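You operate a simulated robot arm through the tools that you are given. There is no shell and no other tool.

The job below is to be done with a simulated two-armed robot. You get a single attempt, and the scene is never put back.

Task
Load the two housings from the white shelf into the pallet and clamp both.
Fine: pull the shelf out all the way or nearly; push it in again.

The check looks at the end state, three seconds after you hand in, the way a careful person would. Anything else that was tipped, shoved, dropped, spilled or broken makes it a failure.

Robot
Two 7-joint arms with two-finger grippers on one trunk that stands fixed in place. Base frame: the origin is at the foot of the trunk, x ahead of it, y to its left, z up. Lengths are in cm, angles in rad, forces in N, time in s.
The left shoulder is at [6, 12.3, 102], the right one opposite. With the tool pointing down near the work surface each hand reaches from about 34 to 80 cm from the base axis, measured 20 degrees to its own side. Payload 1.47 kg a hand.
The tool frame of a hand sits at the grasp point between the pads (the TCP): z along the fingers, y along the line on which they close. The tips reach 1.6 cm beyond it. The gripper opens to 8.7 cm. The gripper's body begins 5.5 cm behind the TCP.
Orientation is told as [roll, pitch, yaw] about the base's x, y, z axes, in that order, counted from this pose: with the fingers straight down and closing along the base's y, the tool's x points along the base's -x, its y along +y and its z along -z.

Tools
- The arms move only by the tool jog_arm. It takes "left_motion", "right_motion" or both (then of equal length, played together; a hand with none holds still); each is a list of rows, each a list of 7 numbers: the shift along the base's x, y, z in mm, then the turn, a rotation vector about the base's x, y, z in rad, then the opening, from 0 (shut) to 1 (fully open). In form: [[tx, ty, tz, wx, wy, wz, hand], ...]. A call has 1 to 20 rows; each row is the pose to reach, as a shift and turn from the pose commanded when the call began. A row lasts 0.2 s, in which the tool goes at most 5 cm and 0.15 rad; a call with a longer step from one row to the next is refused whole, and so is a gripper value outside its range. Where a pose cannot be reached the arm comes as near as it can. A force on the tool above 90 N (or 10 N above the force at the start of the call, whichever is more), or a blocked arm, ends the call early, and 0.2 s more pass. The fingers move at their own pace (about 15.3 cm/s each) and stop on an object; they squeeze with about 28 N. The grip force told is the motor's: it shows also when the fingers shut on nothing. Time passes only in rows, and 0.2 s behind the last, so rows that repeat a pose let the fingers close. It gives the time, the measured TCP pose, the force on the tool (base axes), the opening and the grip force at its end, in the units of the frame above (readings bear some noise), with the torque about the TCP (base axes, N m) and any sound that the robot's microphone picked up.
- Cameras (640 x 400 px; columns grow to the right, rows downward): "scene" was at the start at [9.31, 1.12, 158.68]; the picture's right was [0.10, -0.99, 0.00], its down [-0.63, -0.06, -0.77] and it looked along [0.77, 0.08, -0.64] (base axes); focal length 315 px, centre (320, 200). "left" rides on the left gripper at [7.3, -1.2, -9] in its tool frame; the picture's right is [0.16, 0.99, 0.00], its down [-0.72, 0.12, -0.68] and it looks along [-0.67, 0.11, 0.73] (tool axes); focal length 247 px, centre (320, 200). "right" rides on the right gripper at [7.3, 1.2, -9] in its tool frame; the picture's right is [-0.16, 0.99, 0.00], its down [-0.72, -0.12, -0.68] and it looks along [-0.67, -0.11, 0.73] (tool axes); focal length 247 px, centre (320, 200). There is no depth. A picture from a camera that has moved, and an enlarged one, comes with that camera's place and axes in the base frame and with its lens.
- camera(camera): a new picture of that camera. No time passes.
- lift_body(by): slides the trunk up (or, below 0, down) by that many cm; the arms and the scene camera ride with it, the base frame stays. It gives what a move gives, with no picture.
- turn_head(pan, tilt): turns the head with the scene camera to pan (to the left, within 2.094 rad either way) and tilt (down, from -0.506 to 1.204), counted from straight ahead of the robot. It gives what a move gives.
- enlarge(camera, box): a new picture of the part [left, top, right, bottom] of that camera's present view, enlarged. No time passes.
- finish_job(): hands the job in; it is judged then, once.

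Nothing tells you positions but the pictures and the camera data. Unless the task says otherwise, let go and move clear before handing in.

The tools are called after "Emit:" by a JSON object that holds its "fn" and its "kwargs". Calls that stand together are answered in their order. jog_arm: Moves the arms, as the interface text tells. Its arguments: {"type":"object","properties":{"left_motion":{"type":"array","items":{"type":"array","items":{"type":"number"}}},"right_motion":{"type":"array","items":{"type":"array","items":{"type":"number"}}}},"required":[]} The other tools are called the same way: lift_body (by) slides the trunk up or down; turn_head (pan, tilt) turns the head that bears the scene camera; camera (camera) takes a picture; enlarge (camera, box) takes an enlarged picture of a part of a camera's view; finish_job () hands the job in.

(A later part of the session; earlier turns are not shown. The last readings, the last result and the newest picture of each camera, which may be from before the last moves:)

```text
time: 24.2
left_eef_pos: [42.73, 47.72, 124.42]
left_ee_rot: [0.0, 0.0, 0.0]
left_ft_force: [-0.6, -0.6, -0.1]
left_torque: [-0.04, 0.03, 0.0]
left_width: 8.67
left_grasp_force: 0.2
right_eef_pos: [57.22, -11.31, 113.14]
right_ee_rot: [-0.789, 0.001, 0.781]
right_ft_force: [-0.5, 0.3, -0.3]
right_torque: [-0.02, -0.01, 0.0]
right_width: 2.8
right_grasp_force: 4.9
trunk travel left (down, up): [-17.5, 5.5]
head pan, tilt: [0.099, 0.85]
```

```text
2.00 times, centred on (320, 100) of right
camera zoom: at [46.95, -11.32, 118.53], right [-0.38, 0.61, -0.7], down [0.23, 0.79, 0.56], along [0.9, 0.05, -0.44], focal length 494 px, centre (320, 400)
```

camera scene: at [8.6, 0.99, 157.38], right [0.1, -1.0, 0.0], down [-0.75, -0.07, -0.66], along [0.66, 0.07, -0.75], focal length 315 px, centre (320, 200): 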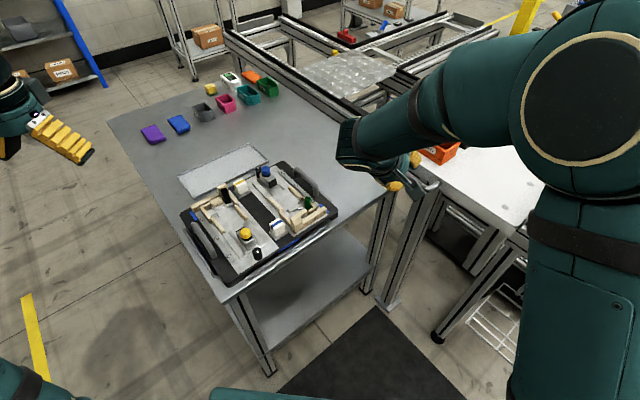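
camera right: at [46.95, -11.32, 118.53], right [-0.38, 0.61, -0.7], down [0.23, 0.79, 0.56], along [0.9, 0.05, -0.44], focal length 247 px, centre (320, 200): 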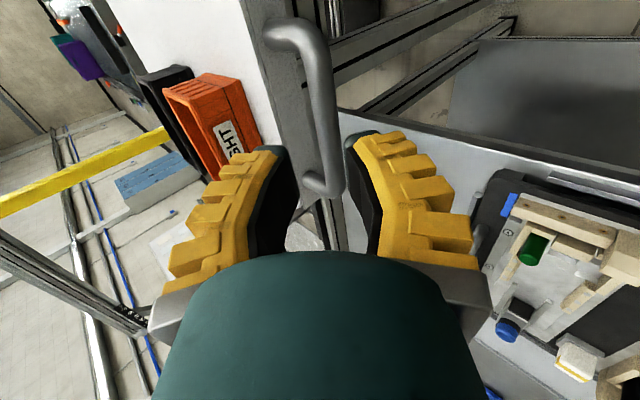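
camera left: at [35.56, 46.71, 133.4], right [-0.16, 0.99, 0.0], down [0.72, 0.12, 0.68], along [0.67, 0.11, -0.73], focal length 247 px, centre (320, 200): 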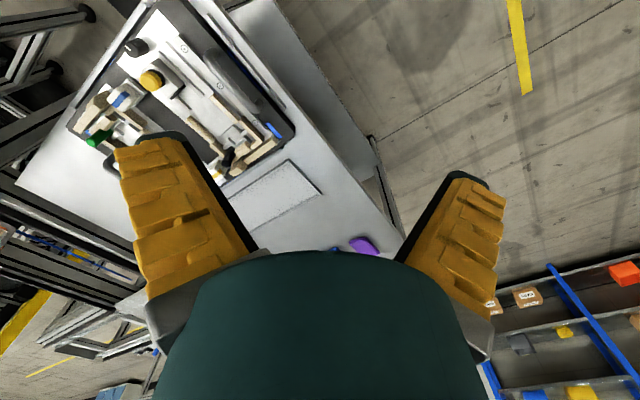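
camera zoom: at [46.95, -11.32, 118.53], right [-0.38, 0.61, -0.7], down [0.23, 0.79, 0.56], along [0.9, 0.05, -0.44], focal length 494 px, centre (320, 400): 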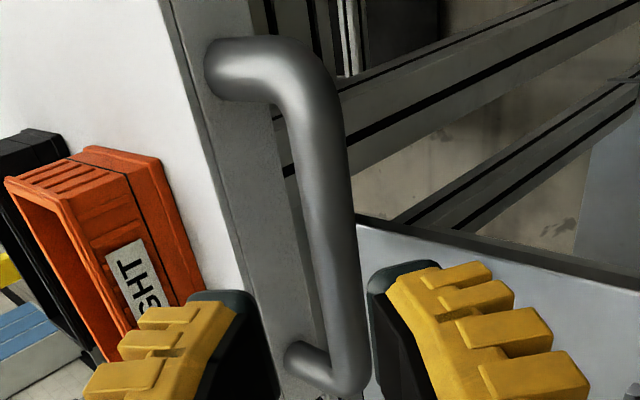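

I'll shift ~4 mm to centre on the bar and slide 4 cm along the tool axis, then check again.

Emit:
{"fn": "jog_arm", "kwargs": {"right_motion": [[-2, 3, -3, 0, 0, 0, 0.25], [8, -7, -17, 0, 0, 0, 0.25], [18, -17, -31, 0, 0, 0, 0.25]]}}

Emit:
{"fn": "enlarge", "kwargs": {"camera": "right", "box": [220, 0, 420, 200]}}

Emit:
{"fn": "enlarge", "kwargs": {"camera": "scene", "box": [380, 120, 460, 200]}}

```text
time: 25.0
left_eef_pos: [42.83, 47.93, 124.47]
left_ee_rot: [0.0, 0.001, -0.001]
left_ft_force: [-0.7, 0.4, 0.3]
left_torque: [0.03, -0.01, 0.0]
left_width: 8.68
left_grasp_force: 0.1
right_eef_pos: [59.06, -12.98, 109.73]
right_ee_rot: [-0.786, -0.001, 0.781]
right_ft_force: [0.7, 0.6, 0.5]
right_torque: [0.01, -0.03, 0.0]
right_width: 2.79
right_grasp_force: 4.5
trunk travel left (down, up): [-17.5, 5.5]
head pan, tilt: [0.099, 0.85]
```

```text
2.00 times, centred on (320, 100) of right
camera zoom: at [48.89, -12.99, 115.3], right [-0.38, 0.61, -0.7], down [0.23, 0.79, 0.56], along [0.9, 0.05, -0.44], focal length 494 px, centre (320, 400)
```

zoom: 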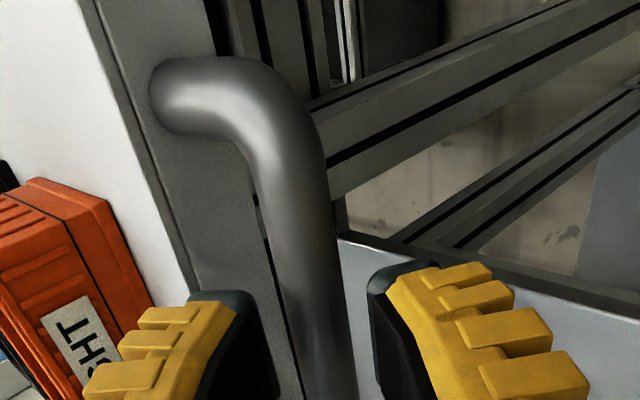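

```text
5.00 times, centred on (420, 160) of scene
camera zoom: at [8.62, 1.02, 157.38], right [0.1, -1.0, 0.0], down [-0.75, -0.07, -0.66], along [0.66, 0.07, -0.75], focal length 1576 px, centre (-180, 400)
```

zoom: 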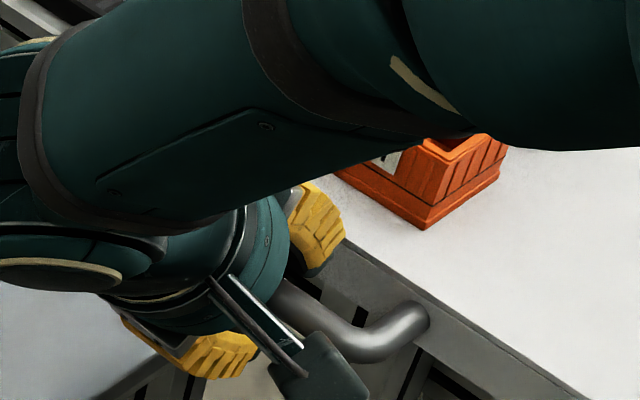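

The bar now appears to be at the grasp point between the fingers. I'll close the gripper on it.

Emit:
{"fn": "jog_arm", "kwargs": {"right_motion": [[0, 0, 0, 0, 0, 0, 0.1], [0, 0, 0, 0, 0, 0, 0], [0, 0, 0, 0, 0, 0, 0], [0, 0, 0, 0, 0, 0, 0]]}}

Emit:
{"fn": "enlarge", "kwargs": {"camera": "right", "box": [220, 0, 420, 200]}}

```text
time: 26.0
left_eef_pos: [42.72, 47.82, 124.39]
left_ee_rot: [0.0, 0.001, -0.001]
left_ft_force: [0.5, -0.3, 0.2]
left_torque: [0.0, 0.0, 0.01]
left_width: 8.68
left_grasp_force: 0.0
right_eef_pos: [59.17, -13.0, 109.88]
right_ee_rot: [-0.786, 0.0, 0.784]
right_ft_force: [0.2, -0.6, 0.2]
right_torque: [0.03, 0.01, 0.0]
right_width: 0.0
right_grasp_force: 28.1
trunk travel left (down, up): [-17.5, 5.5]
head pan, tilt: [0.099, 0.85]
```

```text
2.00 times, centred on (320, 100) of right
camera zoom: at [48.85, -12.97, 115.31], right [-0.38, 0.61, -0.7], down [0.23, 0.79, 0.56], along [0.9, 0.05, -0.44], focal length 494 px, centre (320, 400)
```

zoom: 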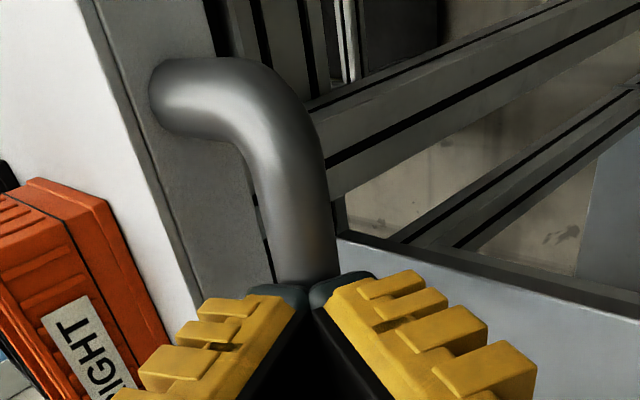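

The gripper shut on nothing, so the bar is still ~2.8 cm beyond the grasp point. I'll reopen, advance ~2.2 cm along the tool axis with slight centring, then close.

Emit:
{"fn": "jog_arm", "kwargs": {"right_motion": [[0, 0, 0, 0, 0, 0, 0.2], [1, -1, 1, 0, 0, 0, 0.28], [1, -1, 1, 0, 0, 0, 0.28], [6, -6, -6, 0, 0, 0, 0.28], [12, -12, -14, 0, 0, 0, 0.28]]}}

Emit:
{"fn": "enlarge", "kwargs": {"camera": "right", "box": [220, 0, 420, 200]}}

```text
time: 27.2
left_eef_pos: [42.68, 47.87, 124.5]
left_ee_rot: [0.0, 0.0, 0.0]
left_ft_force: [-0.3, -0.1, 1.1]
left_torque: [0.02, -0.05, 0.01]
left_width: 8.72
left_grasp_force: 0.1
right_eef_pos: [60.26, -13.95, 108.33]
right_ee_rot: [-0.786, 0.0, 0.78]
right_ft_force: [-0.4, -0.3, 0.2]
right_torque: [0.02, 0.0, -0.01]
right_width: 3.05
right_grasp_force: 4.6
trunk travel left (down, up): [-17.5, 5.5]
head pan, tilt: [0.099, 0.85]
```

```text
2.00 times, centred on (320, 100) of right
camera zoom: at [50.05, -14.12, 113.8], right [-0.38, 0.61, -0.7], down [0.23, 0.79, 0.56], along [0.9, 0.05, -0.44], focal length 494 px, centre (320, 400)
```

zoom: 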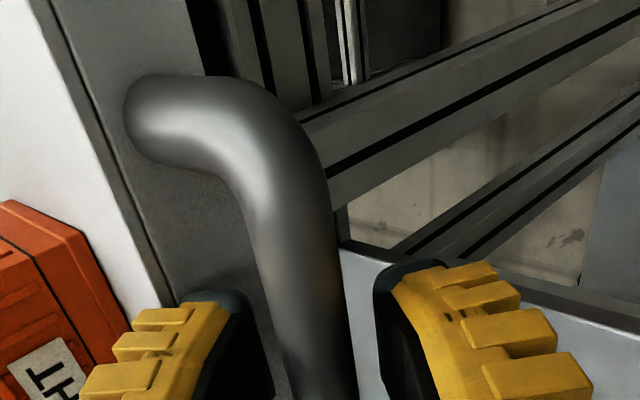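

The bar is thicker than thought (~2 cm) and now ~1.6 cm beyond the grasp point. Advance another 1.1 cm and close.

Emit:
{"fn": "jog_arm", "kwargs": {"right_motion": [[3, -3, -4, 0, 0, 0, 0.26], [6, -6, -8, 0, 0, 0, 0.26], [6, -6, -8, 0, 0, 0, 0.1], [6, -6, -8, 0, 0, 0, 0], [6, -6, -8, 0, 0, 0, 0], [6, -6, -8, 0, 0, 0, 0]]}}

Emit:
{"fn": "enlarge", "kwargs": {"camera": "right", "box": [220, 0, 420, 200]}}

```text
time: 28.6
left_eef_pos: [42.87, 47.86, 124.39]
left_ee_rot: [0.001, 0.001, -0.001]
left_ft_force: [0.0, 0.6, 0.5]
left_torque: [-0.03, 0.01, 0.0]
left_width: 8.72
left_grasp_force: 0.1
right_eef_pos: [60.86, -14.74, 107.27]
right_ee_rot: [-0.782, 0.005, 0.778]
right_ft_force: [-1.3, 0.1, -7.4]
right_torque: [0.12, 0.2, 0.07]
right_width: 0.02
right_grasp_force: 29.2
trunk travel left (down, up): [-17.5, 5.5]
head pan, tilt: [0.099, 0.85]
```

```text
2.00 times, centred on (320, 100) of right
camera zoom: at [50.61, -14.77, 112.89], right [-0.38, 0.61, -0.7], down [0.24, 0.79, 0.56], along [0.89, 0.05, -0.45], focal length 494 px, centre (320, 400)
```

zoom: 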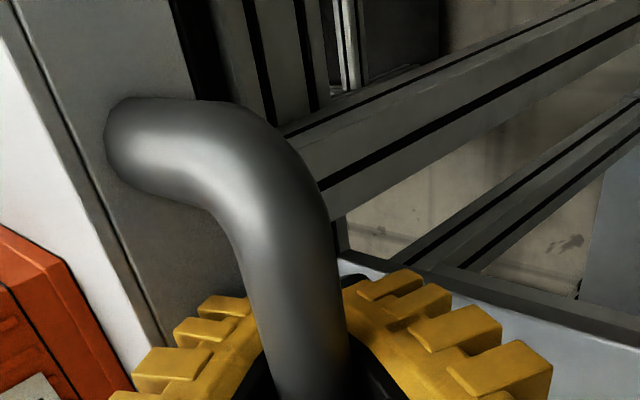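

The fingers report closed though the bar appears between them; I need to see from another angle what happened.

Emit:
{"fn": "enlarge", "kwargs": {"camera": "scene", "box": [380, 130, 460, 200]}}

Emit:
{"fn": "camera", "kwargs": {"camera": "right"}}

Emit:
{"fn": "enlarge", "kwargs": {"camera": "right", "box": [250, 90, 400, 260]}}

```text
5.71 times, centred on (420, 165) of scene
camera zoom: at [8.67, 1.03, 157.35], right [0.1, -1.0, 0.0], down [-0.75, -0.07, -0.66], along [0.66, 0.07, -0.75], focal length 1802 px, centre (-251, 400)
```

zoom: 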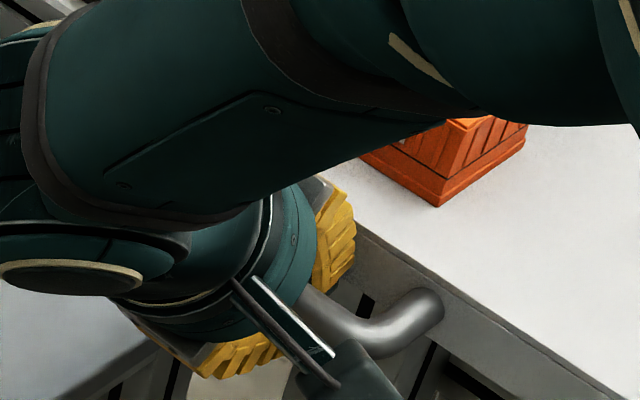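

```text
taken
camera right: at [50.61, -14.77, 112.89], right [-0.38, 0.61, -0.7], down [0.24, 0.79, 0.56], along [0.89, 0.05, -0.45], focal length 247 px, centre (320, 200)
```

right: 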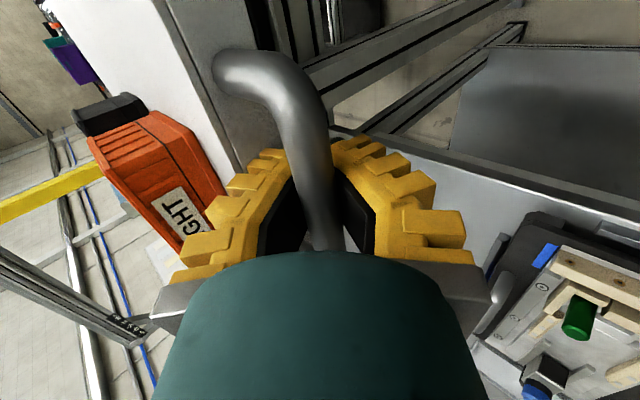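

```text
2.35 times, centred on (325, 175) of right
camera zoom: at [50.61, -14.77, 112.89], right [-0.38, 0.61, -0.7], down [0.24, 0.79, 0.56], along [0.89, 0.05, -0.45], focal length 581 px, centre (308, 259)
```

zoom: 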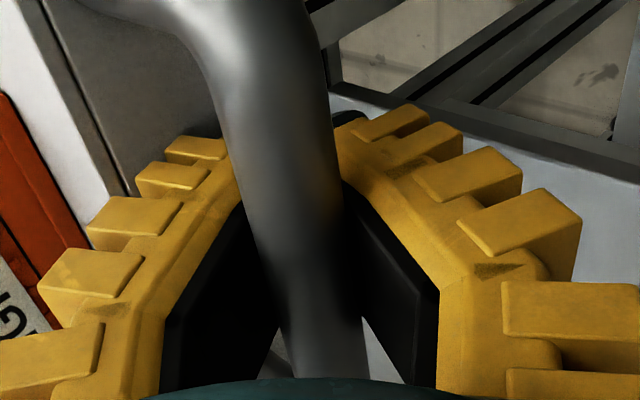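

The bar is actually captured inside the finger cage (tips closed behind it), which is fine for pulling and pushing. I'll pull gently ~6 cm along the shelf's outward direction and check.

Emit:
{"fn": "jog_arm", "kwargs": {"right_motion": [[-3, 3, 0, 0, 0, 0, 0], [-7, 7, 0, 0, 0, 0, 0], [-12, 12, 0, 0, 0, 0, 0], [-18, 18, 0, 0, 0, 0, 0], [-24, 24, 0, 0, 0, 0, 0], [-30, 30, 0, 0, 0, 0, 0], [-36, 36, 0, 0, 0, 0, 0], [-40, 40, 0, 0, 0, 0, 0], [-42, 42, 0, 0, 0, 0, 0]]}}

Emit:
{"fn": "camera", "kwargs": {"camera": "scene"}}

Emit:
{"fn": "camera", "kwargs": {"camera": "right"}}

```text
time: 30.6
left_eef_pos: [42.94, 47.71, 124.42]
left_ee_rot: [0.002, 0.001, -0.001]
left_ft_force: [-0.4, 0.5, 0.3]
left_torque: [0.01, 0.02, -0.01]
left_width: 8.73
left_grasp_force: 0.0
right_eef_pos: [56.82, -10.45, 107.4]
right_ee_rot: [-0.782, 0.002, 0.781]
right_ft_force: [-5.8, -9.5, -27.8]
right_torque: [-0.17, -0.18, 0.08]
right_width: 0.61
right_grasp_force: 29.3
trunk travel left (down, up): [-17.5, 5.5]
head pan, tilt: [0.099, 0.85]
```

```text
taken
camera scene: at [8.76, 0.85, 157.36], right [0.1, -1.0, 0.0], down [-0.75, -0.07, -0.66], along [0.66, 0.07, -0.75], focal length 315 px, centre (320, 200)
```

scene: 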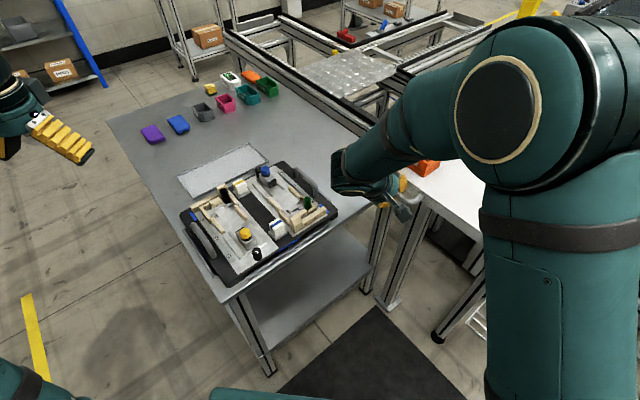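

```text
taken
camera right: at [46.62, -10.51, 113.03], right [-0.38, 0.61, -0.7], down [0.23, 0.79, 0.56], along [0.89, 0.05, -0.45], focal length 247 px, centre (320, 200)
```

right: 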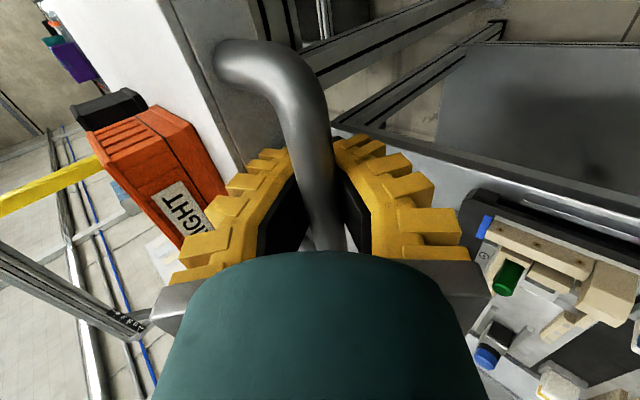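

The shelf slides along with the hand (handle and housing stay in place in the wrist view). There's a downward load, so I'll lower the hand ~3 mm and keep pulling.

Emit:
{"fn": "jog_arm", "kwargs": {"right_motion": [[-3, 3, -2, 0, 0, 0, 0], [-8, 8, -3, 0, 0, 0, 0], [-14, 14, -3, 0, 0, 0, 0], [-21, 21, -3, 0, 0, 0, 0], [-28, 28, -3, 0, 0, 0, 0], [-35, 35, -3, 0, 0, 0, 0], [-42, 42, -3, 0, 0, 0, 0], [-48, 48, -3, 0, 0, 0, 0], [-53, 53, -3, 0, 0, 0, 0], [-56, 56, -3, 0, 0, 0, 0]]}}

Emit:
{"fn": "camera", "kwargs": {"camera": "scene"}}

Emit:
{"fn": "camera", "kwargs": {"camera": "right"}}

```text
time: 32.8
left_eef_pos: [42.83, 47.89, 124.41]
left_ee_rot: [0.0, 0.001, 0.0]
left_ft_force: [0.1, 0.0, 0.8]
left_torque: [0.0, 0.04, -0.02]
left_width: 8.73
left_grasp_force: 0.0
right_eef_pos: [51.17, -4.69, 107.54]
right_ee_rot: [-0.785, 0.0, 0.781]
right_ft_force: [3.4, -0.2, 2.0]
right_torque: [-0.01, 0.03, 0.08]
right_width: 0.58
right_grasp_force: 29.0
trunk travel left (down, up): [-17.5, 5.5]
head pan, tilt: [0.099, 0.85]
```

```text
taken
camera scene: at [8.62, 1.03, 157.39], right [0.1, -1.0, 0.0], down [-0.75, -0.07, -0.66], along [0.66, 0.07, -0.75], focal length 315 px, centre (320, 200)
```

scene: 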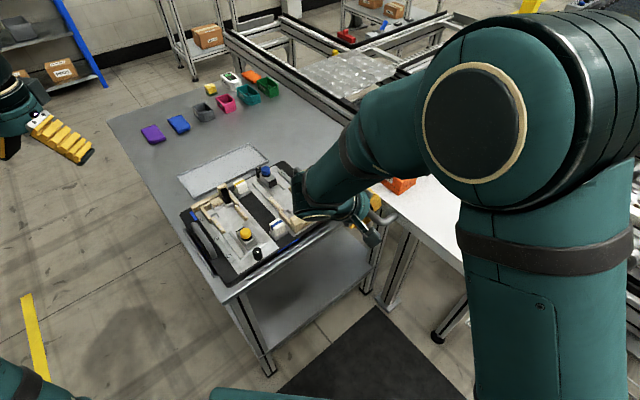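

```text
taken
camera right: at [40.92, -4.79, 112.89], right [-0.38, 0.61, -0.7], down [0.23, 0.79, 0.56], along [0.9, 0.05, -0.44], focal length 247 px, centre (320, 200)
```

right: 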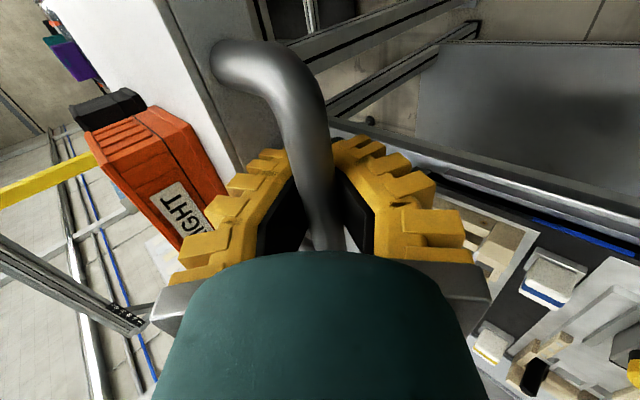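

Pulled ~14 cm with almost no resistance and the housings ride along. Continue pulling to find the end stop.

Emit:
{"fn": "jog_arm", "kwargs": {"right_motion": [[-3, 3, 0, 0, 0, 0, 0], [-8, 8, 0, 0, 0, 0, 0], [-14, 14, 0, 0, 0, 0, 0], [-20, 20, 0, 0, 0, 0, 0], [-26, 26, 0, 0, 0, 0, 0], [-32, 32, 0, 0, 0, 0, 0], [-38, 38, 0, 0, 0, 0, 0], [-44, 44, 0, 0, 0, 0, 0], [-48, 48, 0, 0, 0, 0, 0], [-50, 50, 0, 0, 0, 0, 0]]}}

Emit:
{"fn": "camera", "kwargs": {"camera": "scene"}}

Emit:
{"fn": "camera", "kwargs": {"camera": "right"}}

```text
time: 35.0
left_eef_pos: [42.85, 47.84, 124.34]
left_ee_rot: [0.0, 0.001, 0.0]
left_ft_force: [0.6, -0.5, 0.2]
left_torque: [-0.01, 0.01, 0.03]
left_width: 8.71
left_grasp_force: 0.1
right_eef_pos: [46.06, 0.34, 107.47]
right_ee_rot: [-0.784, 0.001, 0.78]
right_ft_force: [3.4, 0.3, 3.0]
right_torque: [-0.01, 0.1, 0.1]
right_width: 0.61
right_grasp_force: 29.3
trunk travel left (down, up): [-17.5, 5.5]
head pan, tilt: [0.099, 0.85]
```

```text
taken
camera scene: at [8.62, 1.04, 157.38], right [0.1, -1.0, 0.0], down [-0.75, -0.07, -0.66], along [0.66, 0.07, -0.75], focal length 315 px, centre (320, 200)
```

scene: 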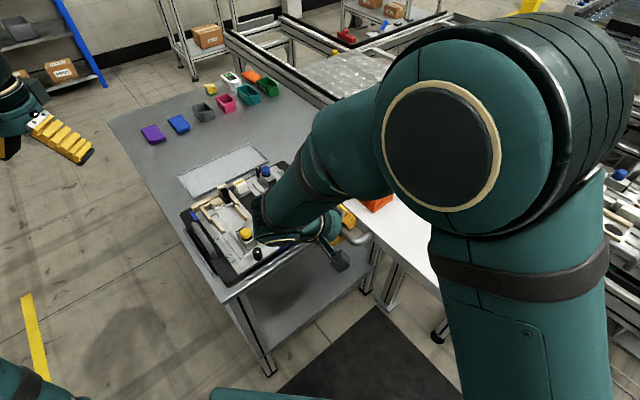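

```text
taken
camera right: at [35.86, 0.19, 112.89], right [-0.38, 0.61, -0.7], down [0.23, 0.79, 0.56], along [0.89, 0.05, -0.44], focal length 247 px, centre (320, 200)
```

right: 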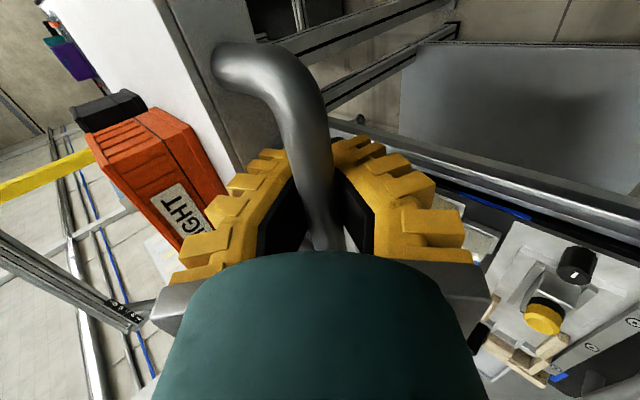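

21 cm out and still free. Continue gently until I meet the stop.

Emit:
{"fn": "jog_arm", "kwargs": {"right_motion": [[-3, 3, 0, 0, 0, 0, 0], [-7, 7, 0, 0, 0, 0, 0], [-11, 11, 0, 0, 0, 0, 0], [-16, 16, 0, 0, 0, 0, 0], [-21, 21, 0, 0, 0, 0, 0], [-26, 26, 0, 0, 0, 0, 0], [-31, 31, 0, 0, 0, 0, 0], [-36, 36, 0, 0, 0, 0, 0], [-40, 40, 0, 0, 0, 0, 0], [-43, 43, 0, 0, 0, 0, 0]]}}

Emit:
{"fn": "camera", "kwargs": {"camera": "scene"}}

Emit:
{"fn": "camera", "kwargs": {"camera": "right"}}

```text
time: 37.2
left_eef_pos: [42.83, 47.66, 124.68]
left_ee_rot: [0.002, -0.001, -0.001]
left_ft_force: [0.2, 0.0, 0.0]
left_torque: [0.0, -0.04, 0.0]
left_width: 8.72
left_grasp_force: 0.0
right_eef_pos: [41.97, 4.12, 107.69]
right_ee_rot: [-0.792, -0.003, 0.778]
right_ft_force: [18.6, -26.4, 31.2]
right_torque: [-0.11, -0.21, 0.17]
right_width: 4.41
right_grasp_force: 29.8
trunk travel left (down, up): [-17.5, 5.5]
head pan, tilt: [0.099, 0.85]
```

```text
taken
camera scene: at [8.58, 0.79, 157.43], right [0.1, -1.0, 0.0], down [-0.75, -0.07, -0.66], along [0.66, 0.07, -0.75], focal length 315 px, centre (320, 200)
```

scene: 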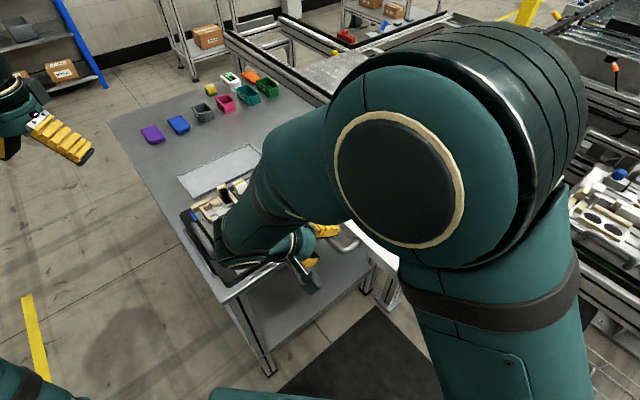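

```text
taken
camera right: at [31.62, 4.18, 113.06], right [-0.37, 0.61, -0.7], down [0.23, 0.79, 0.56], along [0.9, 0.05, -0.44], focal length 247 px, centre (320, 200)
```

right: 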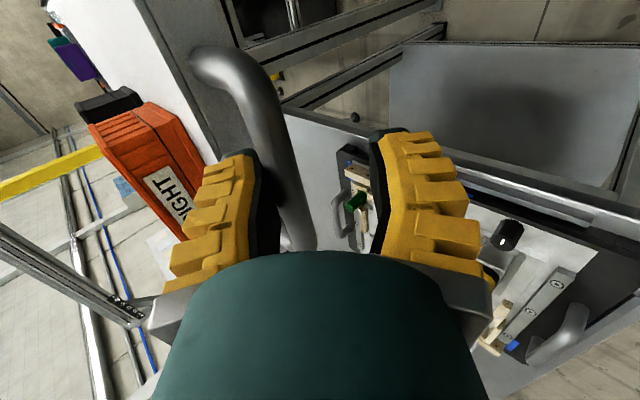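

The gripper was forced open with ~45 N outward resistance: the shelf has reached its end stop (about 25 cm out). I'll move back in slightly to relieve the load and look before releasing.

Emit:
{"fn": "jog_arm", "kwargs": {"right_motion": [[4, -4, 0, 0, 0, 0, 0], [8, -8, 0, 0, 0, 0, 0], [12, -12, 0, 0, 0, 0, 0], [12, -12, 0, 0, 0, 0, 0]]}}

Emit:
{"fn": "camera", "kwargs": {"camera": "right"}}

Emit:
{"fn": "camera", "kwargs": {"camera": "scene"}}

```text
time: 38.2
left_eef_pos: [43.3, 47.37, 124.54]
left_ee_rot: [0.004, 0.002, -0.002]
left_ft_force: [-0.5, -0.3, -0.3]
left_torque: [-0.02, -0.01, -0.01]
left_width: 8.71
left_grasp_force: 0.1
right_eef_pos: [43.62, 2.2, 107.32]
right_ee_rot: [-0.791, 0.005, 0.772]
right_ft_force: [44.1, -38.9, 15.8]
right_torque: [0.23, 0.72, 0.43]
right_width: 0.35
right_grasp_force: 30.0
trunk travel left (down, up): [-17.5, 5.5]
head pan, tilt: [0.099, 0.85]
```

```text
taken
camera right: at [33.44, 2.32, 112.77], right [-0.37, 0.61, -0.7], down [0.24, 0.79, 0.56], along [0.9, 0.04, -0.44], focal length 247 px, centre (320, 200)
```

right: 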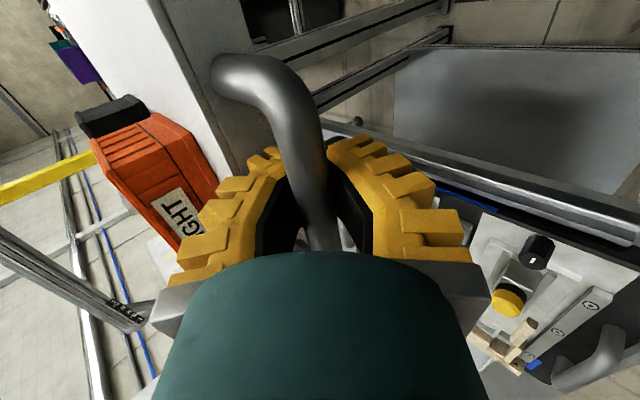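

```text
taken
camera scene: at [9.16, 0.43, 157.33], right [0.1, -1.0, 0.0], down [-0.75, -0.07, -0.66], along [0.65, 0.07, -0.75], focal length 315 px, centre (320, 200)
```

scene: 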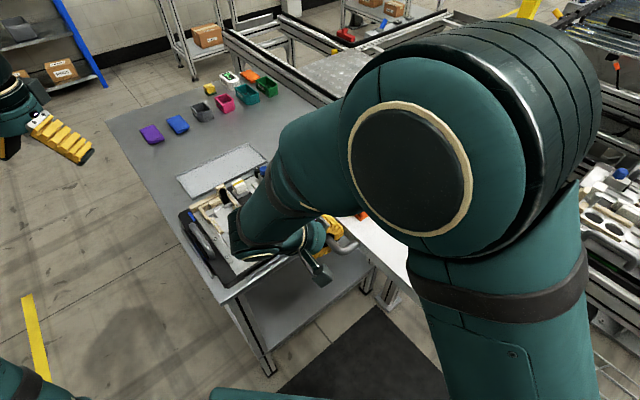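

The stop is confirmed at ~24 cm of travel. I'll relieve the remaining ~59 N by easing in another ~8 mm.

Emit:
{"fn": "jog_arm", "kwargs": {"right_motion": [[3, -3, 0, 0, 0, 0, 0], [5, -5, 0, 0, 0, 0, 0], [5, -5, 0, 0, 0, 0, 0]]}}

```text
time: 39.0
left_eef_pos: [42.99, 47.44, 124.49]
left_ee_rot: [0.003, 0.001, 0.0]
left_ft_force: [1.1, -0.2, -0.1]
left_torque: [0.02, -0.04, 0.0]
left_width: 8.69
left_grasp_force: 0.1
right_eef_pos: [43.75, 2.19, 107.4]
right_ee_rot: [-0.786, 0.001, 0.777]
right_ft_force: [20.7, -29.3, 9.7]
right_torque: [0.0, 0.5, 0.15]
right_width: 0.06
right_grasp_force: 29.6
trunk travel left (down, up): [-17.5, 5.5]
head pan, tilt: [0.099, 0.85]
```

Emit:
{"fn": "jog_arm", "kwargs": {"right_motion": [[3, -3, 0, 0, 0, 0, 0], [5, -5, -1, 0, 0, 0, 0], [5, -5, -1, 0, 0, 0, 0.15], [5, -5, -1, 0, 0, 0, 0.28], [5, -5, -1, 0, 0, 0, 0.28]]}}

Emit:
{"fn": "camera", "kwargs": {"camera": "right"}}

```text
time: 40.2
left_eef_pos: [42.8, 47.84, 124.51]
left_ee_rot: [-0.001, -0.002, -0.002]
left_ft_force: [0.7, -0.5, -0.3]
left_torque: [0.01, 0.01, 0.0]
left_width: 8.67
left_grasp_force: 0.2
right_eef_pos: [43.97, 2.23, 107.37]
right_ee_rot: [-0.784, 0.0, 0.781]
right_ft_force: [-1.8, 2.9, 0.3]
right_torque: [-0.09, -0.03, 0.07]
right_width: 2.99
right_grasp_force: 4.2
trunk travel left (down, up): [-17.5, 5.5]
head pan, tilt: [0.099, 0.85]
```

```text
taken
camera right: at [33.76, 2.25, 112.82], right [-0.38, 0.61, -0.7], down [0.23, 0.79, 0.56], along [0.9, 0.05, -0.44], focal length 247 px, centre (320, 200)
```

right: 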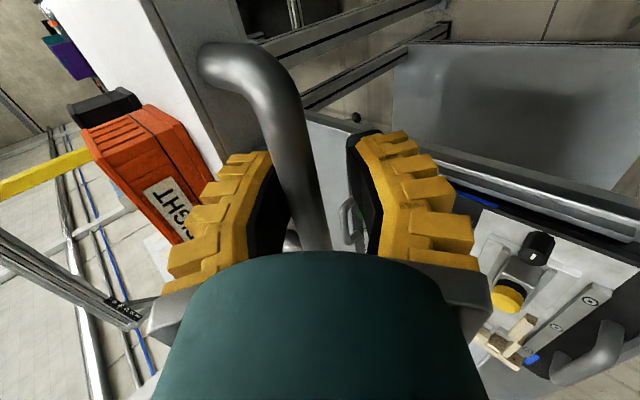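

Fingers are open around the bar with no load. Now retreat along the tool axis to clear the handle.

Emit:
{"fn": "jog_arm", "kwargs": {"right_motion": [[1, -1, 2, 0, 0, 0, 0.28], [-6, 6, 12, 0, 0, 0, 0.28], [-14, 14, 23, 0, 0, 0, 0.28], [-24, 24, 37, 0, 0, 0, 0.28], [-29, 29, 44, 0, 0, 0, 0.28]]}}

Emit:
{"fn": "camera", "kwargs": {"camera": "right"}}

Emit:
{"fn": "camera", "kwargs": {"camera": "scene"}}

```text
time: 41.4
left_eef_pos: [42.84, 47.81, 124.43]
left_ee_rot: [0.001, -0.001, -0.001]
left_ft_force: [-0.1, -1.6, 1.1]
left_torque: [0.0, 0.01, -0.03]
left_width: 8.7
left_grasp_force: 0.0
right_eef_pos: [41.19, 5.04, 111.68]
right_ee_rot: [-0.785, 0.001, 0.783]
right_ft_force: [-0.1, -0.7, 0.0]
right_torque: [-0.03, -0.02, -0.02]
right_width: 3.04
right_grasp_force: 5.1
trunk travel left (down, up): [-17.5, 5.5]
head pan, tilt: [0.099, 0.85]
```

```text
taken
camera right: at [30.91, 5.06, 117.16], right [-0.38, 0.61, -0.7], down [0.23, 0.79, 0.56], along [0.9, 0.05, -0.44], focal length 247 px, centre (320, 200)
```

right: 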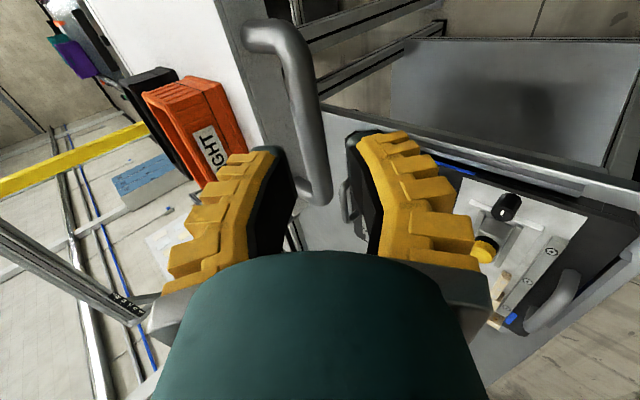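

```text
taken
camera scene: at [8.61, 1.03, 157.38], right [0.1, -1.0, 0.0], down [-0.75, -0.07, -0.66], along [0.66, 0.07, -0.75], focal length 315 px, centre (320, 200)
```

scene: 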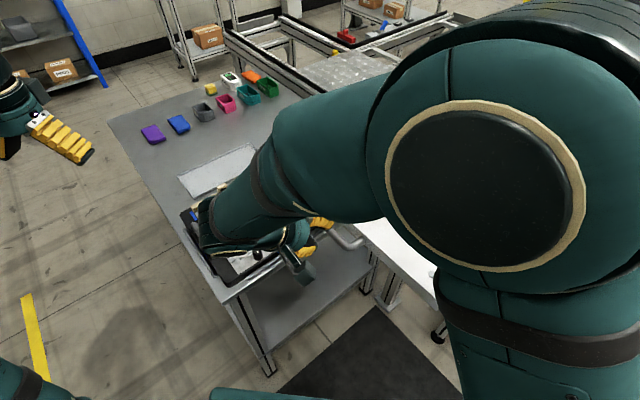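

Handle cleared. Now lift the right hand, untilt it, and park it well to the right so the left arm can pick.

Emit:
{"fn": "jog_arm", "kwargs": {"right_motion": [[0, 0, 40, 0, 0, 0, 0.28], [0, 0, 80, 0, 0, 0, 0.28], [0, 0, 120, 0, 0, 0, 0.28], [0, -20, 150, 0.1, 0.1, 0, 0.28], [0, -60, 170, 0.2, 0.2, 0, 0.28], [0, -105, 180, 0.3, 0.3, 0, 0.28], [0, -150, 185, 0.4, 0.4, 0, 0.28], [-5, -195, 185, 0.5, 0.5, 0, 0.28], [-10, -240, 185, 0.555, 0.555, 0, 0.28], [-15, -285, 185, 0.555, 0.555, 0, 0.28], [-20, -330, 185, 0.555, 0.555, 0, 0.28], [-25, -375, 185, 0.555, 0.555, 0, 0.28], [-30, -420, 185, 0.555, 0.555, 0, 0.28]]}}

Emit:
{"fn": "camera", "kwargs": {"camera": "scene"}}

```text
time: 44.2
left_eef_pos: [42.89, 47.87, 124.4]
left_ee_rot: [0.001, 0.0, 0.0]
left_ft_force: [-0.3, -0.1, -0.8]
left_torque: [0.03, -0.01, -0.02]
left_width: 8.69
left_grasp_force: 0.0
right_eef_pos: [37.92, -36.94, 130.45]
right_ee_rot: [0.0, 0.003, 0.784]
right_ft_force: [-1.0, 0.5, 0.2]
right_torque: [0.01, 0.0, 0.05]
right_width: 3.05
right_grasp_force: 5.2
trunk travel left (down, up): [-17.5, 5.5]
head pan, tilt: [0.099, 0.85]
```

```text
taken
camera scene: at [8.6, 0.93, 157.38], right [0.1, -1.0, 0.0], down [-0.75, -0.07, -0.66], along [0.66, 0.07, -0.75], focal length 315 px, centre (320, 200)
```

scene: 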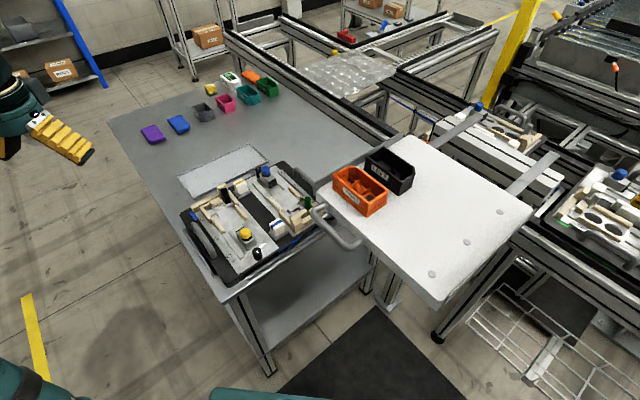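

Pulling the shelf out has exposed a pallet on the conveyor beneath it. I need to look at that carefully, since it could be "the pallet" meant.

Emit:
{"fn": "enlarge", "kwargs": {"camera": "scene", "box": [430, 85, 590, 185]}}

Emit:
{"fn": "enlarge", "kwargs": {"camera": "scene", "box": [460, 90, 560, 152.5]}}

Emit:
{"fn": "enlarge", "kwargs": {"camera": "scene", "box": [310, 130, 430, 250]}}

Emit:
{"fn": "enlarge", "kwargs": {"camera": "scene", "box": [520, 150, 640, 250]}}

```text
4.00 times, centred on (510, 135) of scene
camera zoom: at [8.6, 0.93, 157.38], right [0.1, -1.0, 0.0], down [-0.75, -0.07, -0.66], along [0.66, 0.07, -0.75], focal length 1261 px, centre (-440, 460)
```

zoom: 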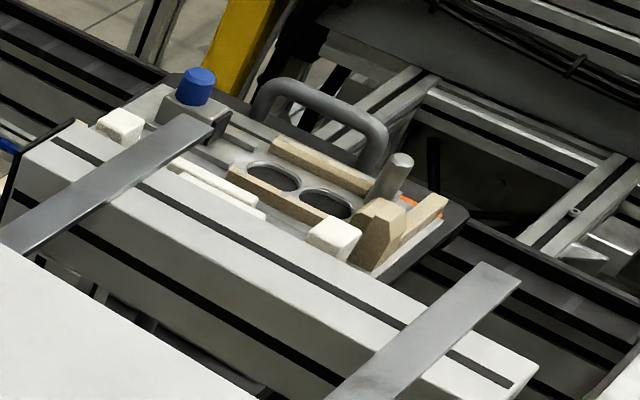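

```text
6.40 times, centred on (510, 121) of scene
camera zoom: at [8.6, 0.93, 157.38], right [0.1, -1.0, 0.0], down [-0.75, -0.07, -0.66], along [0.66, 0.07, -0.75], focal length 2018 px, centre (-896, 704)
```

zoom: 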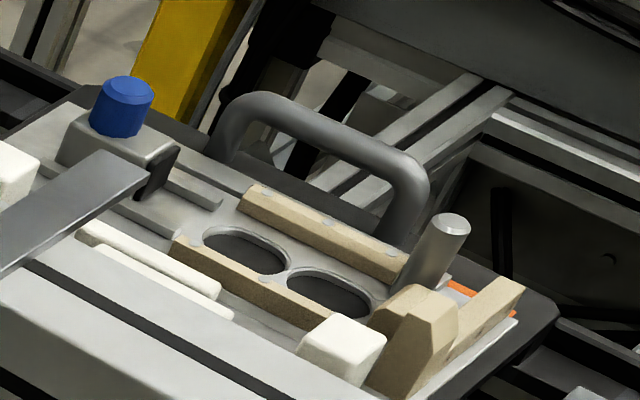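

```text
3.33 times, centred on (370, 190) of scene
camera zoom: at [8.6, 0.93, 157.38], right [0.1, -1.0, 0.0], down [-0.75, -0.07, -0.66], along [0.66, 0.07, -0.75], focal length 1051 px, centre (153, 233)
```

zoom: 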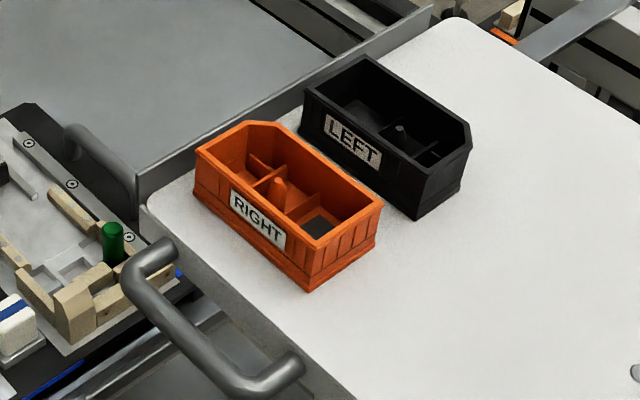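

```text
4.00 times, centred on (580, 200) of scene
camera zoom: at [8.6, 0.93, 157.38], right [0.1, -1.0, 0.0], down [-0.75, -0.07, -0.66], along [0.66, 0.07, -0.75], focal length 1261 px, centre (-720, 200)
```

zoom: 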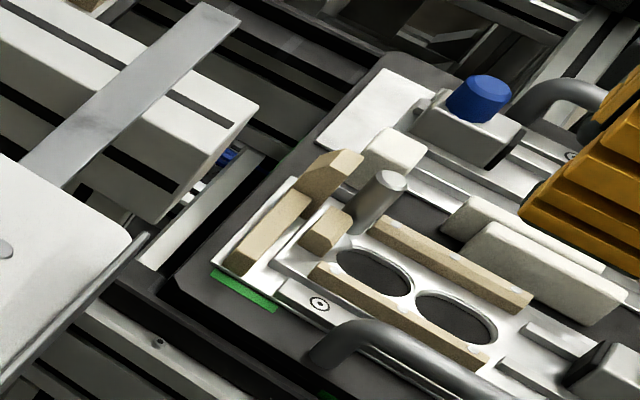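

The conveyor pallets are far out of reach (>100 cm), so the table pallet is the one. The shelf is fully out (≈23 cm); orange should now be near (52.2,-2.8), black near (58.6,-9.3). I'll bring the left hand above the orange housing, yawed 45°, and check alignment.

Emit:
{"fn": "jog_arm", "kwargs": {"left_motion": [[8, -42, 0, 0, 0, 0.07, 1], [16, -84, 0, 0, 0, 0.14, 1], [24, -126, 0, 0, 0, 0.21, 1], [32, -168, 0, 0, 0, 0.28, 1], [40, -210, 0, 0, 0, 0.35, 1], [48, -252, 0, 0, 0, 0.42, 1], [56, -294, 0, 0, 0, 0.49, 1], [64, -336, 0, 0, 0, 0.56, 1], [72, -378, 0, 0, 0, 0.63, 1], [80, -420, 0, 0, 0, 0.7, 1], [88, -462, 0, 0, 0, 0.77, 1], [93, -506, 0, 0, 0, 0.785, 1]]}}

Emit:
{"fn": "camera", "kwargs": {"camera": "scene"}}

Emit:
{"fn": "camera", "kwargs": {"camera": "left"}}

```text
time: 46.8
left_eef_pos: [52.24, -3.14, 124.53]
left_ee_rot: [-0.002, -0.001, 0.785]
left_ft_force: [0.8, -0.1, 0.1]
left_torque: [0.05, 0.01, -0.02]
left_width: 8.68
left_grasp_force: 0.1
right_eef_pos: [37.89, -37.05, 130.19]
right_ee_rot: [0.002, 0.002, 0.781]
right_ft_force: [0.5, -0.4, 0.1]
right_torque: [0.07, -0.02, 0.0]
right_width: 3.07
right_grasp_force: 4.4
trunk travel left (down, up): [-17.5, 5.5]
head pan, tilt: [0.099, 0.85]
```

```text
taken
camera scene: at [8.66, 0.88, 157.38], right [0.1, -0.99, 0.0], down [-0.75, -0.07, -0.66], along [0.66, 0.07, -0.75], focal length 315 px, centre (320, 200)
```

scene: 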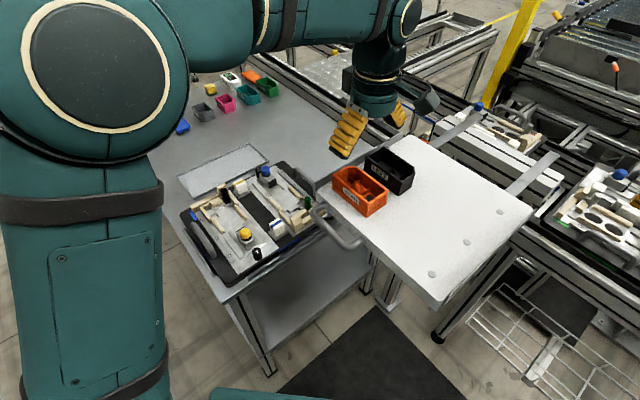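

```text
taken
camera left: at [47.98, -9.01, 133.55], right [-0.81, 0.59, 0.0], down [0.43, 0.59, 0.68], along [0.4, 0.55, -0.73], focal length 247 px, centre (320, 200)
```

left: 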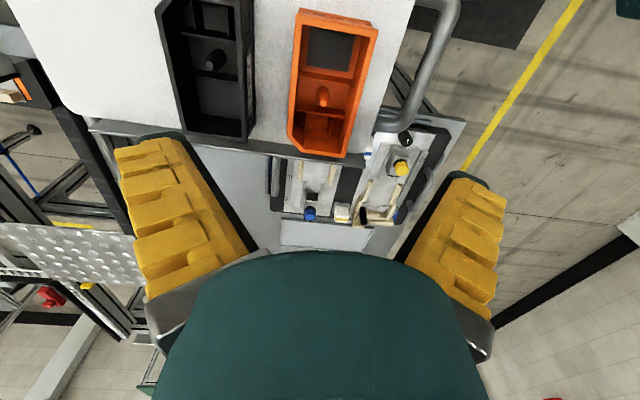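

I'll zoom the left wrist view to compute the housing's centre relative to the hand.

Emit:
{"fn": "enlarge", "kwargs": {"camera": "left", "box": [240, 0, 440, 170]}}

```text
2.35 times, centred on (340, 85) of left
camera zoom: at [47.98, -9.01, 133.55], right [-0.81, 0.59, 0.0], down [0.43, 0.59, 0.68], along [0.4, 0.55, -0.73], focal length 581 px, centre (273, 471)
```

zoom: 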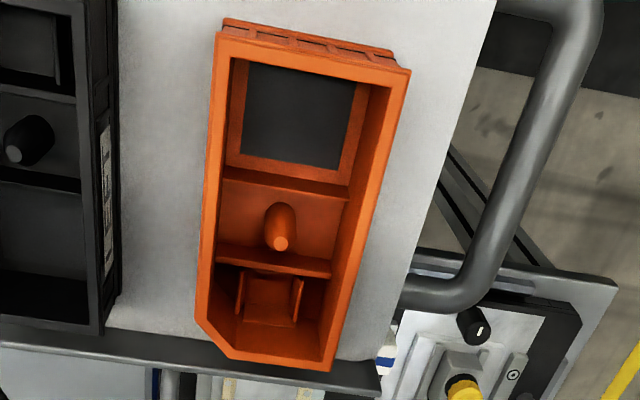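

Wrist-based centre of the orange housing is (52.1,-2.6), agreeing with the scene estimate; size 10.2 × 5.6. I'll shift 1 mm/4 mm to centre, reduce the opening to ~7.5 cm, and descend halfway to check.

Emit:
{"fn": "jog_arm", "kwargs": {"left_motion": [[-1, 4, 0, 0, 0, 0, 0.86], [-1, 4, -30, 0, 0, 0, 0.86], [-1, 4, -60, 0, 0, 0, 0.86], [-1, 4, -75, 0, 0, 0, 0.86]]}}

Emit:
{"fn": "camera", "kwargs": {"camera": "left"}}

Emit:
{"fn": "enlarge", "kwargs": {"camera": "scene", "box": [310, 110, 430, 230]}}

```text
time: 47.8
left_eef_pos: [52.12, -2.29, 117.07]
left_ee_rot: [0.002, 0.001, 0.787]
left_ft_force: [0.3, 0.0, -0.1]
left_torque: [0.01, 0.01, -0.02]
left_width: 7.76
left_grasp_force: 1.9
right_eef_pos: [37.97, -36.88, 130.35]
right_ee_rot: [0.0, 0.003, 0.784]
right_ft_force: [0.1, 1.1, 0.0]
right_torque: [0.0, 0.03, 0.01]
right_width: 3.08
right_grasp_force: 4.9
trunk travel left (down, up): [-17.5, 5.5]
head pan, tilt: [0.099, 0.85]
```

```text
taken
camera left: at [47.74, -8.26, 126.0], right [-0.81, 0.59, 0.0], down [0.43, 0.59, 0.68], along [0.4, 0.55, -0.73], focal length 247 px, centre (320, 200)
```

left: 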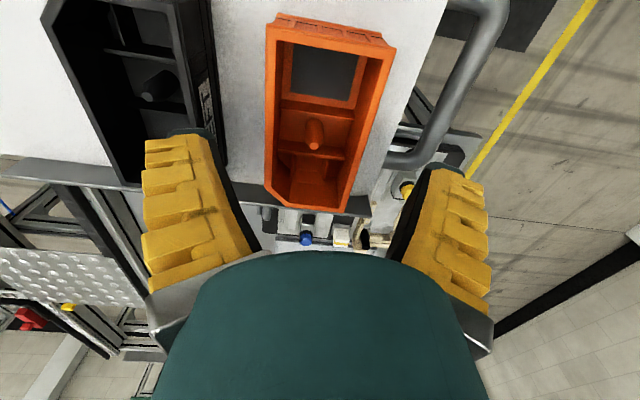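

```text
3.33 times, centred on (370, 170) of scene
camera zoom: at [8.64, 1.03, 157.38], right [0.1, -1.0, 0.0], down [-0.75, -0.07, -0.66], along [0.66, 0.07, -0.75], focal length 1051 px, centre (153, 300)
```

zoom: 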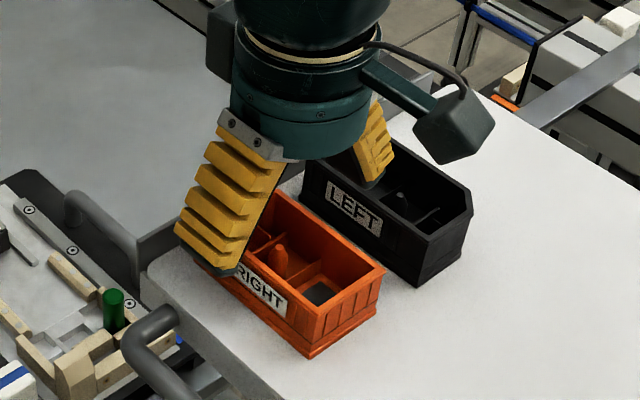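

The finger tips splay wider than the nominal opening and the inner one would come down on the black housing's rim. I'll narrow the opening to ~6.6 cm and recheck before descending.

Emit:
{"fn": "jog_arm", "kwargs": {"left_motion": [[0, 0, 0, 0, 0, 0, 0.73], [0, 0, 0, 0, 0, 0, 0.73]]}}

Emit:
{"fn": "camera", "kwargs": {"camera": "left"}}

Emit:
{"fn": "enlarge", "kwargs": {"camera": "left", "box": [140, 80, 500, 280]}}

Emit:
{"fn": "enlarge", "kwargs": {"camera": "scene", "box": [340, 130, 436, 210]}}

```text
time: 48.4
left_eef_pos: [52.11, -2.4, 116.95]
left_ee_rot: [-0.001, -0.001, 0.785]
left_ft_force: [0.3, -0.7, 0.3]
left_torque: [-0.04, -0.01, 0.0]
left_width: 6.79
left_grasp_force: 2.6
right_eef_pos: [37.94, -36.78, 130.29]
right_ee_rot: [-0.001, 0.003, 0.783]
right_ft_force: [-0.9, -0.5, -0.4]
right_torque: [-0.02, -0.01, 0.0]
right_width: 3.05
right_grasp_force: 4.6
trunk travel left (down, up): [-17.5, 5.5]
head pan, tilt: [0.099, 0.85]
```

```text
taken
camera left: at [47.69, -8.26, 126.06], right [-0.81, 0.59, 0.0], down [0.43, 0.59, 0.68], along [0.4, 0.55, -0.73], focal length 247 px, centre (320, 200)
```

left: 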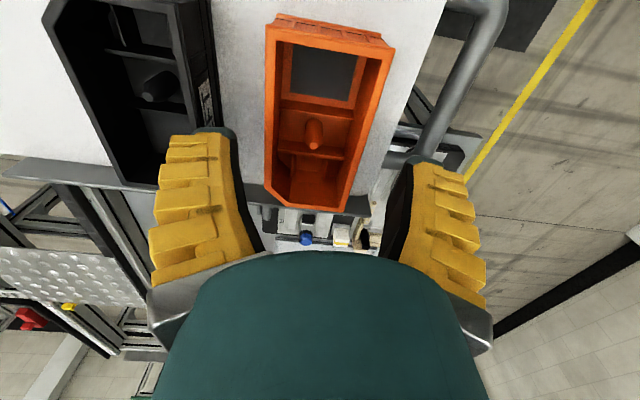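

```text
1.78 times, centred on (320, 180) of left
camera zoom: at [47.69, -8.26, 126.06], right [-0.81, 0.59, 0.0], down [0.43, 0.59, 0.68], along [0.4, 0.55, -0.73], focal length 439 px, centre (320, 236)
```

zoom: 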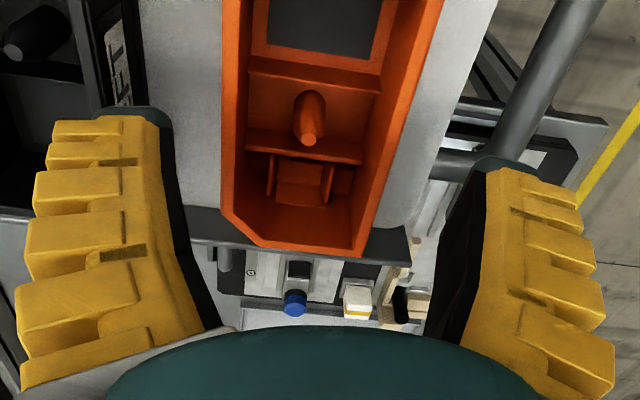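

```text
5.00 times, centred on (388, 170) of scene
camera zoom: at [8.59, 1.03, 157.38], right [0.1, -1.0, 0.0], down [-0.75, -0.07, -0.66], along [0.66, 0.07, -0.75], focal length 1576 px, centre (-20, 350)
```

zoom: 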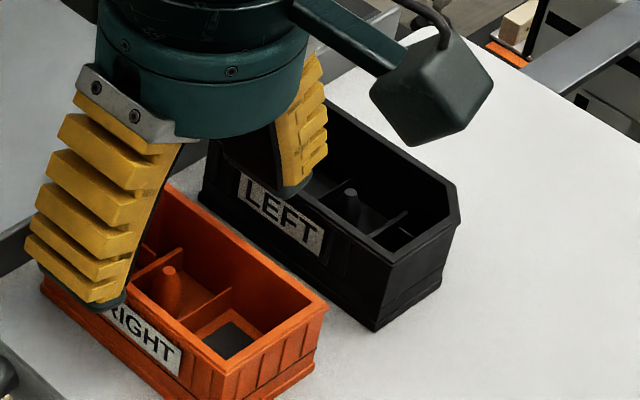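

Fingers now straddle the orange housing and clear the black one. Descend to grip height (TCP just below the rim, tips ~1.7 cm above the shelf).

Emit:
{"fn": "jog_arm", "kwargs": {"left_motion": [[0, 0, -12, 0, 0, 0, 0.73], [0, 0, -25, 0, 0, 0, 0.73], [0, 0, -36, 0, 0, 0, 0.73], [0, 0, -36, 0, 0, 0, 0.73]]}}

Emit:
{"fn": "camera", "kwargs": {"camera": "left"}}

Emit:
{"fn": "enlarge", "kwargs": {"camera": "scene", "box": [340, 130, 436, 210]}}

```text
time: 49.4
left_eef_pos: [52.0, -2.47, 113.28]
left_ee_rot: [-0.002, 0.0, 0.786]
left_ft_force: [0.4, 0.5, -1.7]
left_torque: [0.03, 0.01, -0.01]
left_width: 6.77
left_grasp_force: 2.8
right_eef_pos: [37.93, -36.75, 130.24]
right_ee_rot: [0.0, 0.002, 0.783]
right_ft_force: [0.8, -0.6, -0.2]
right_torque: [0.0, -0.01, -0.01]
right_width: 3.07
right_grasp_force: 4.7
trunk travel left (down, up): [-17.5, 5.5]
head pan, tilt: [0.099, 0.85]
```

```text
taken
camera left: at [47.67, -8.35, 122.28], right [-0.81, 0.59, 0.0], down [0.43, 0.59, 0.68], along [0.4, 0.55, -0.73], focal length 247 px, centre (320, 200)
```

left: 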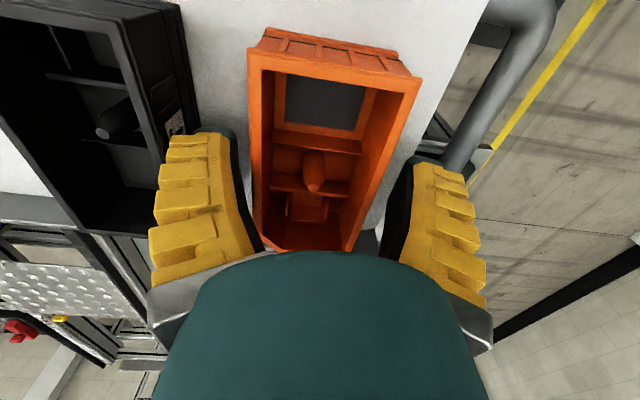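

```text
5.00 times, centred on (388, 170) of scene
camera zoom: at [8.59, 1.02, 157.38], right [0.1, -1.0, 0.0], down [-0.75, -0.07, -0.66], along [0.66, 0.07, -0.75], focal length 1576 px, centre (-20, 350)
```

zoom: 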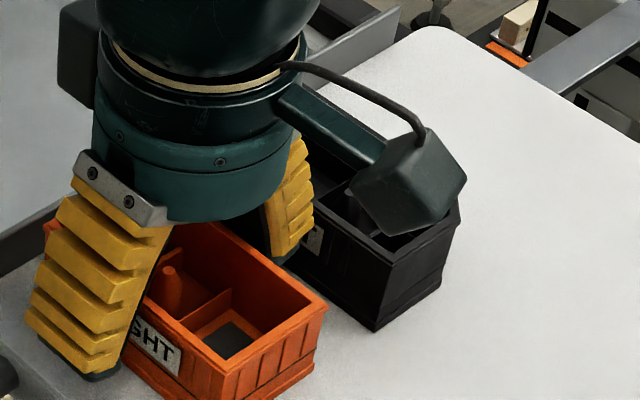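

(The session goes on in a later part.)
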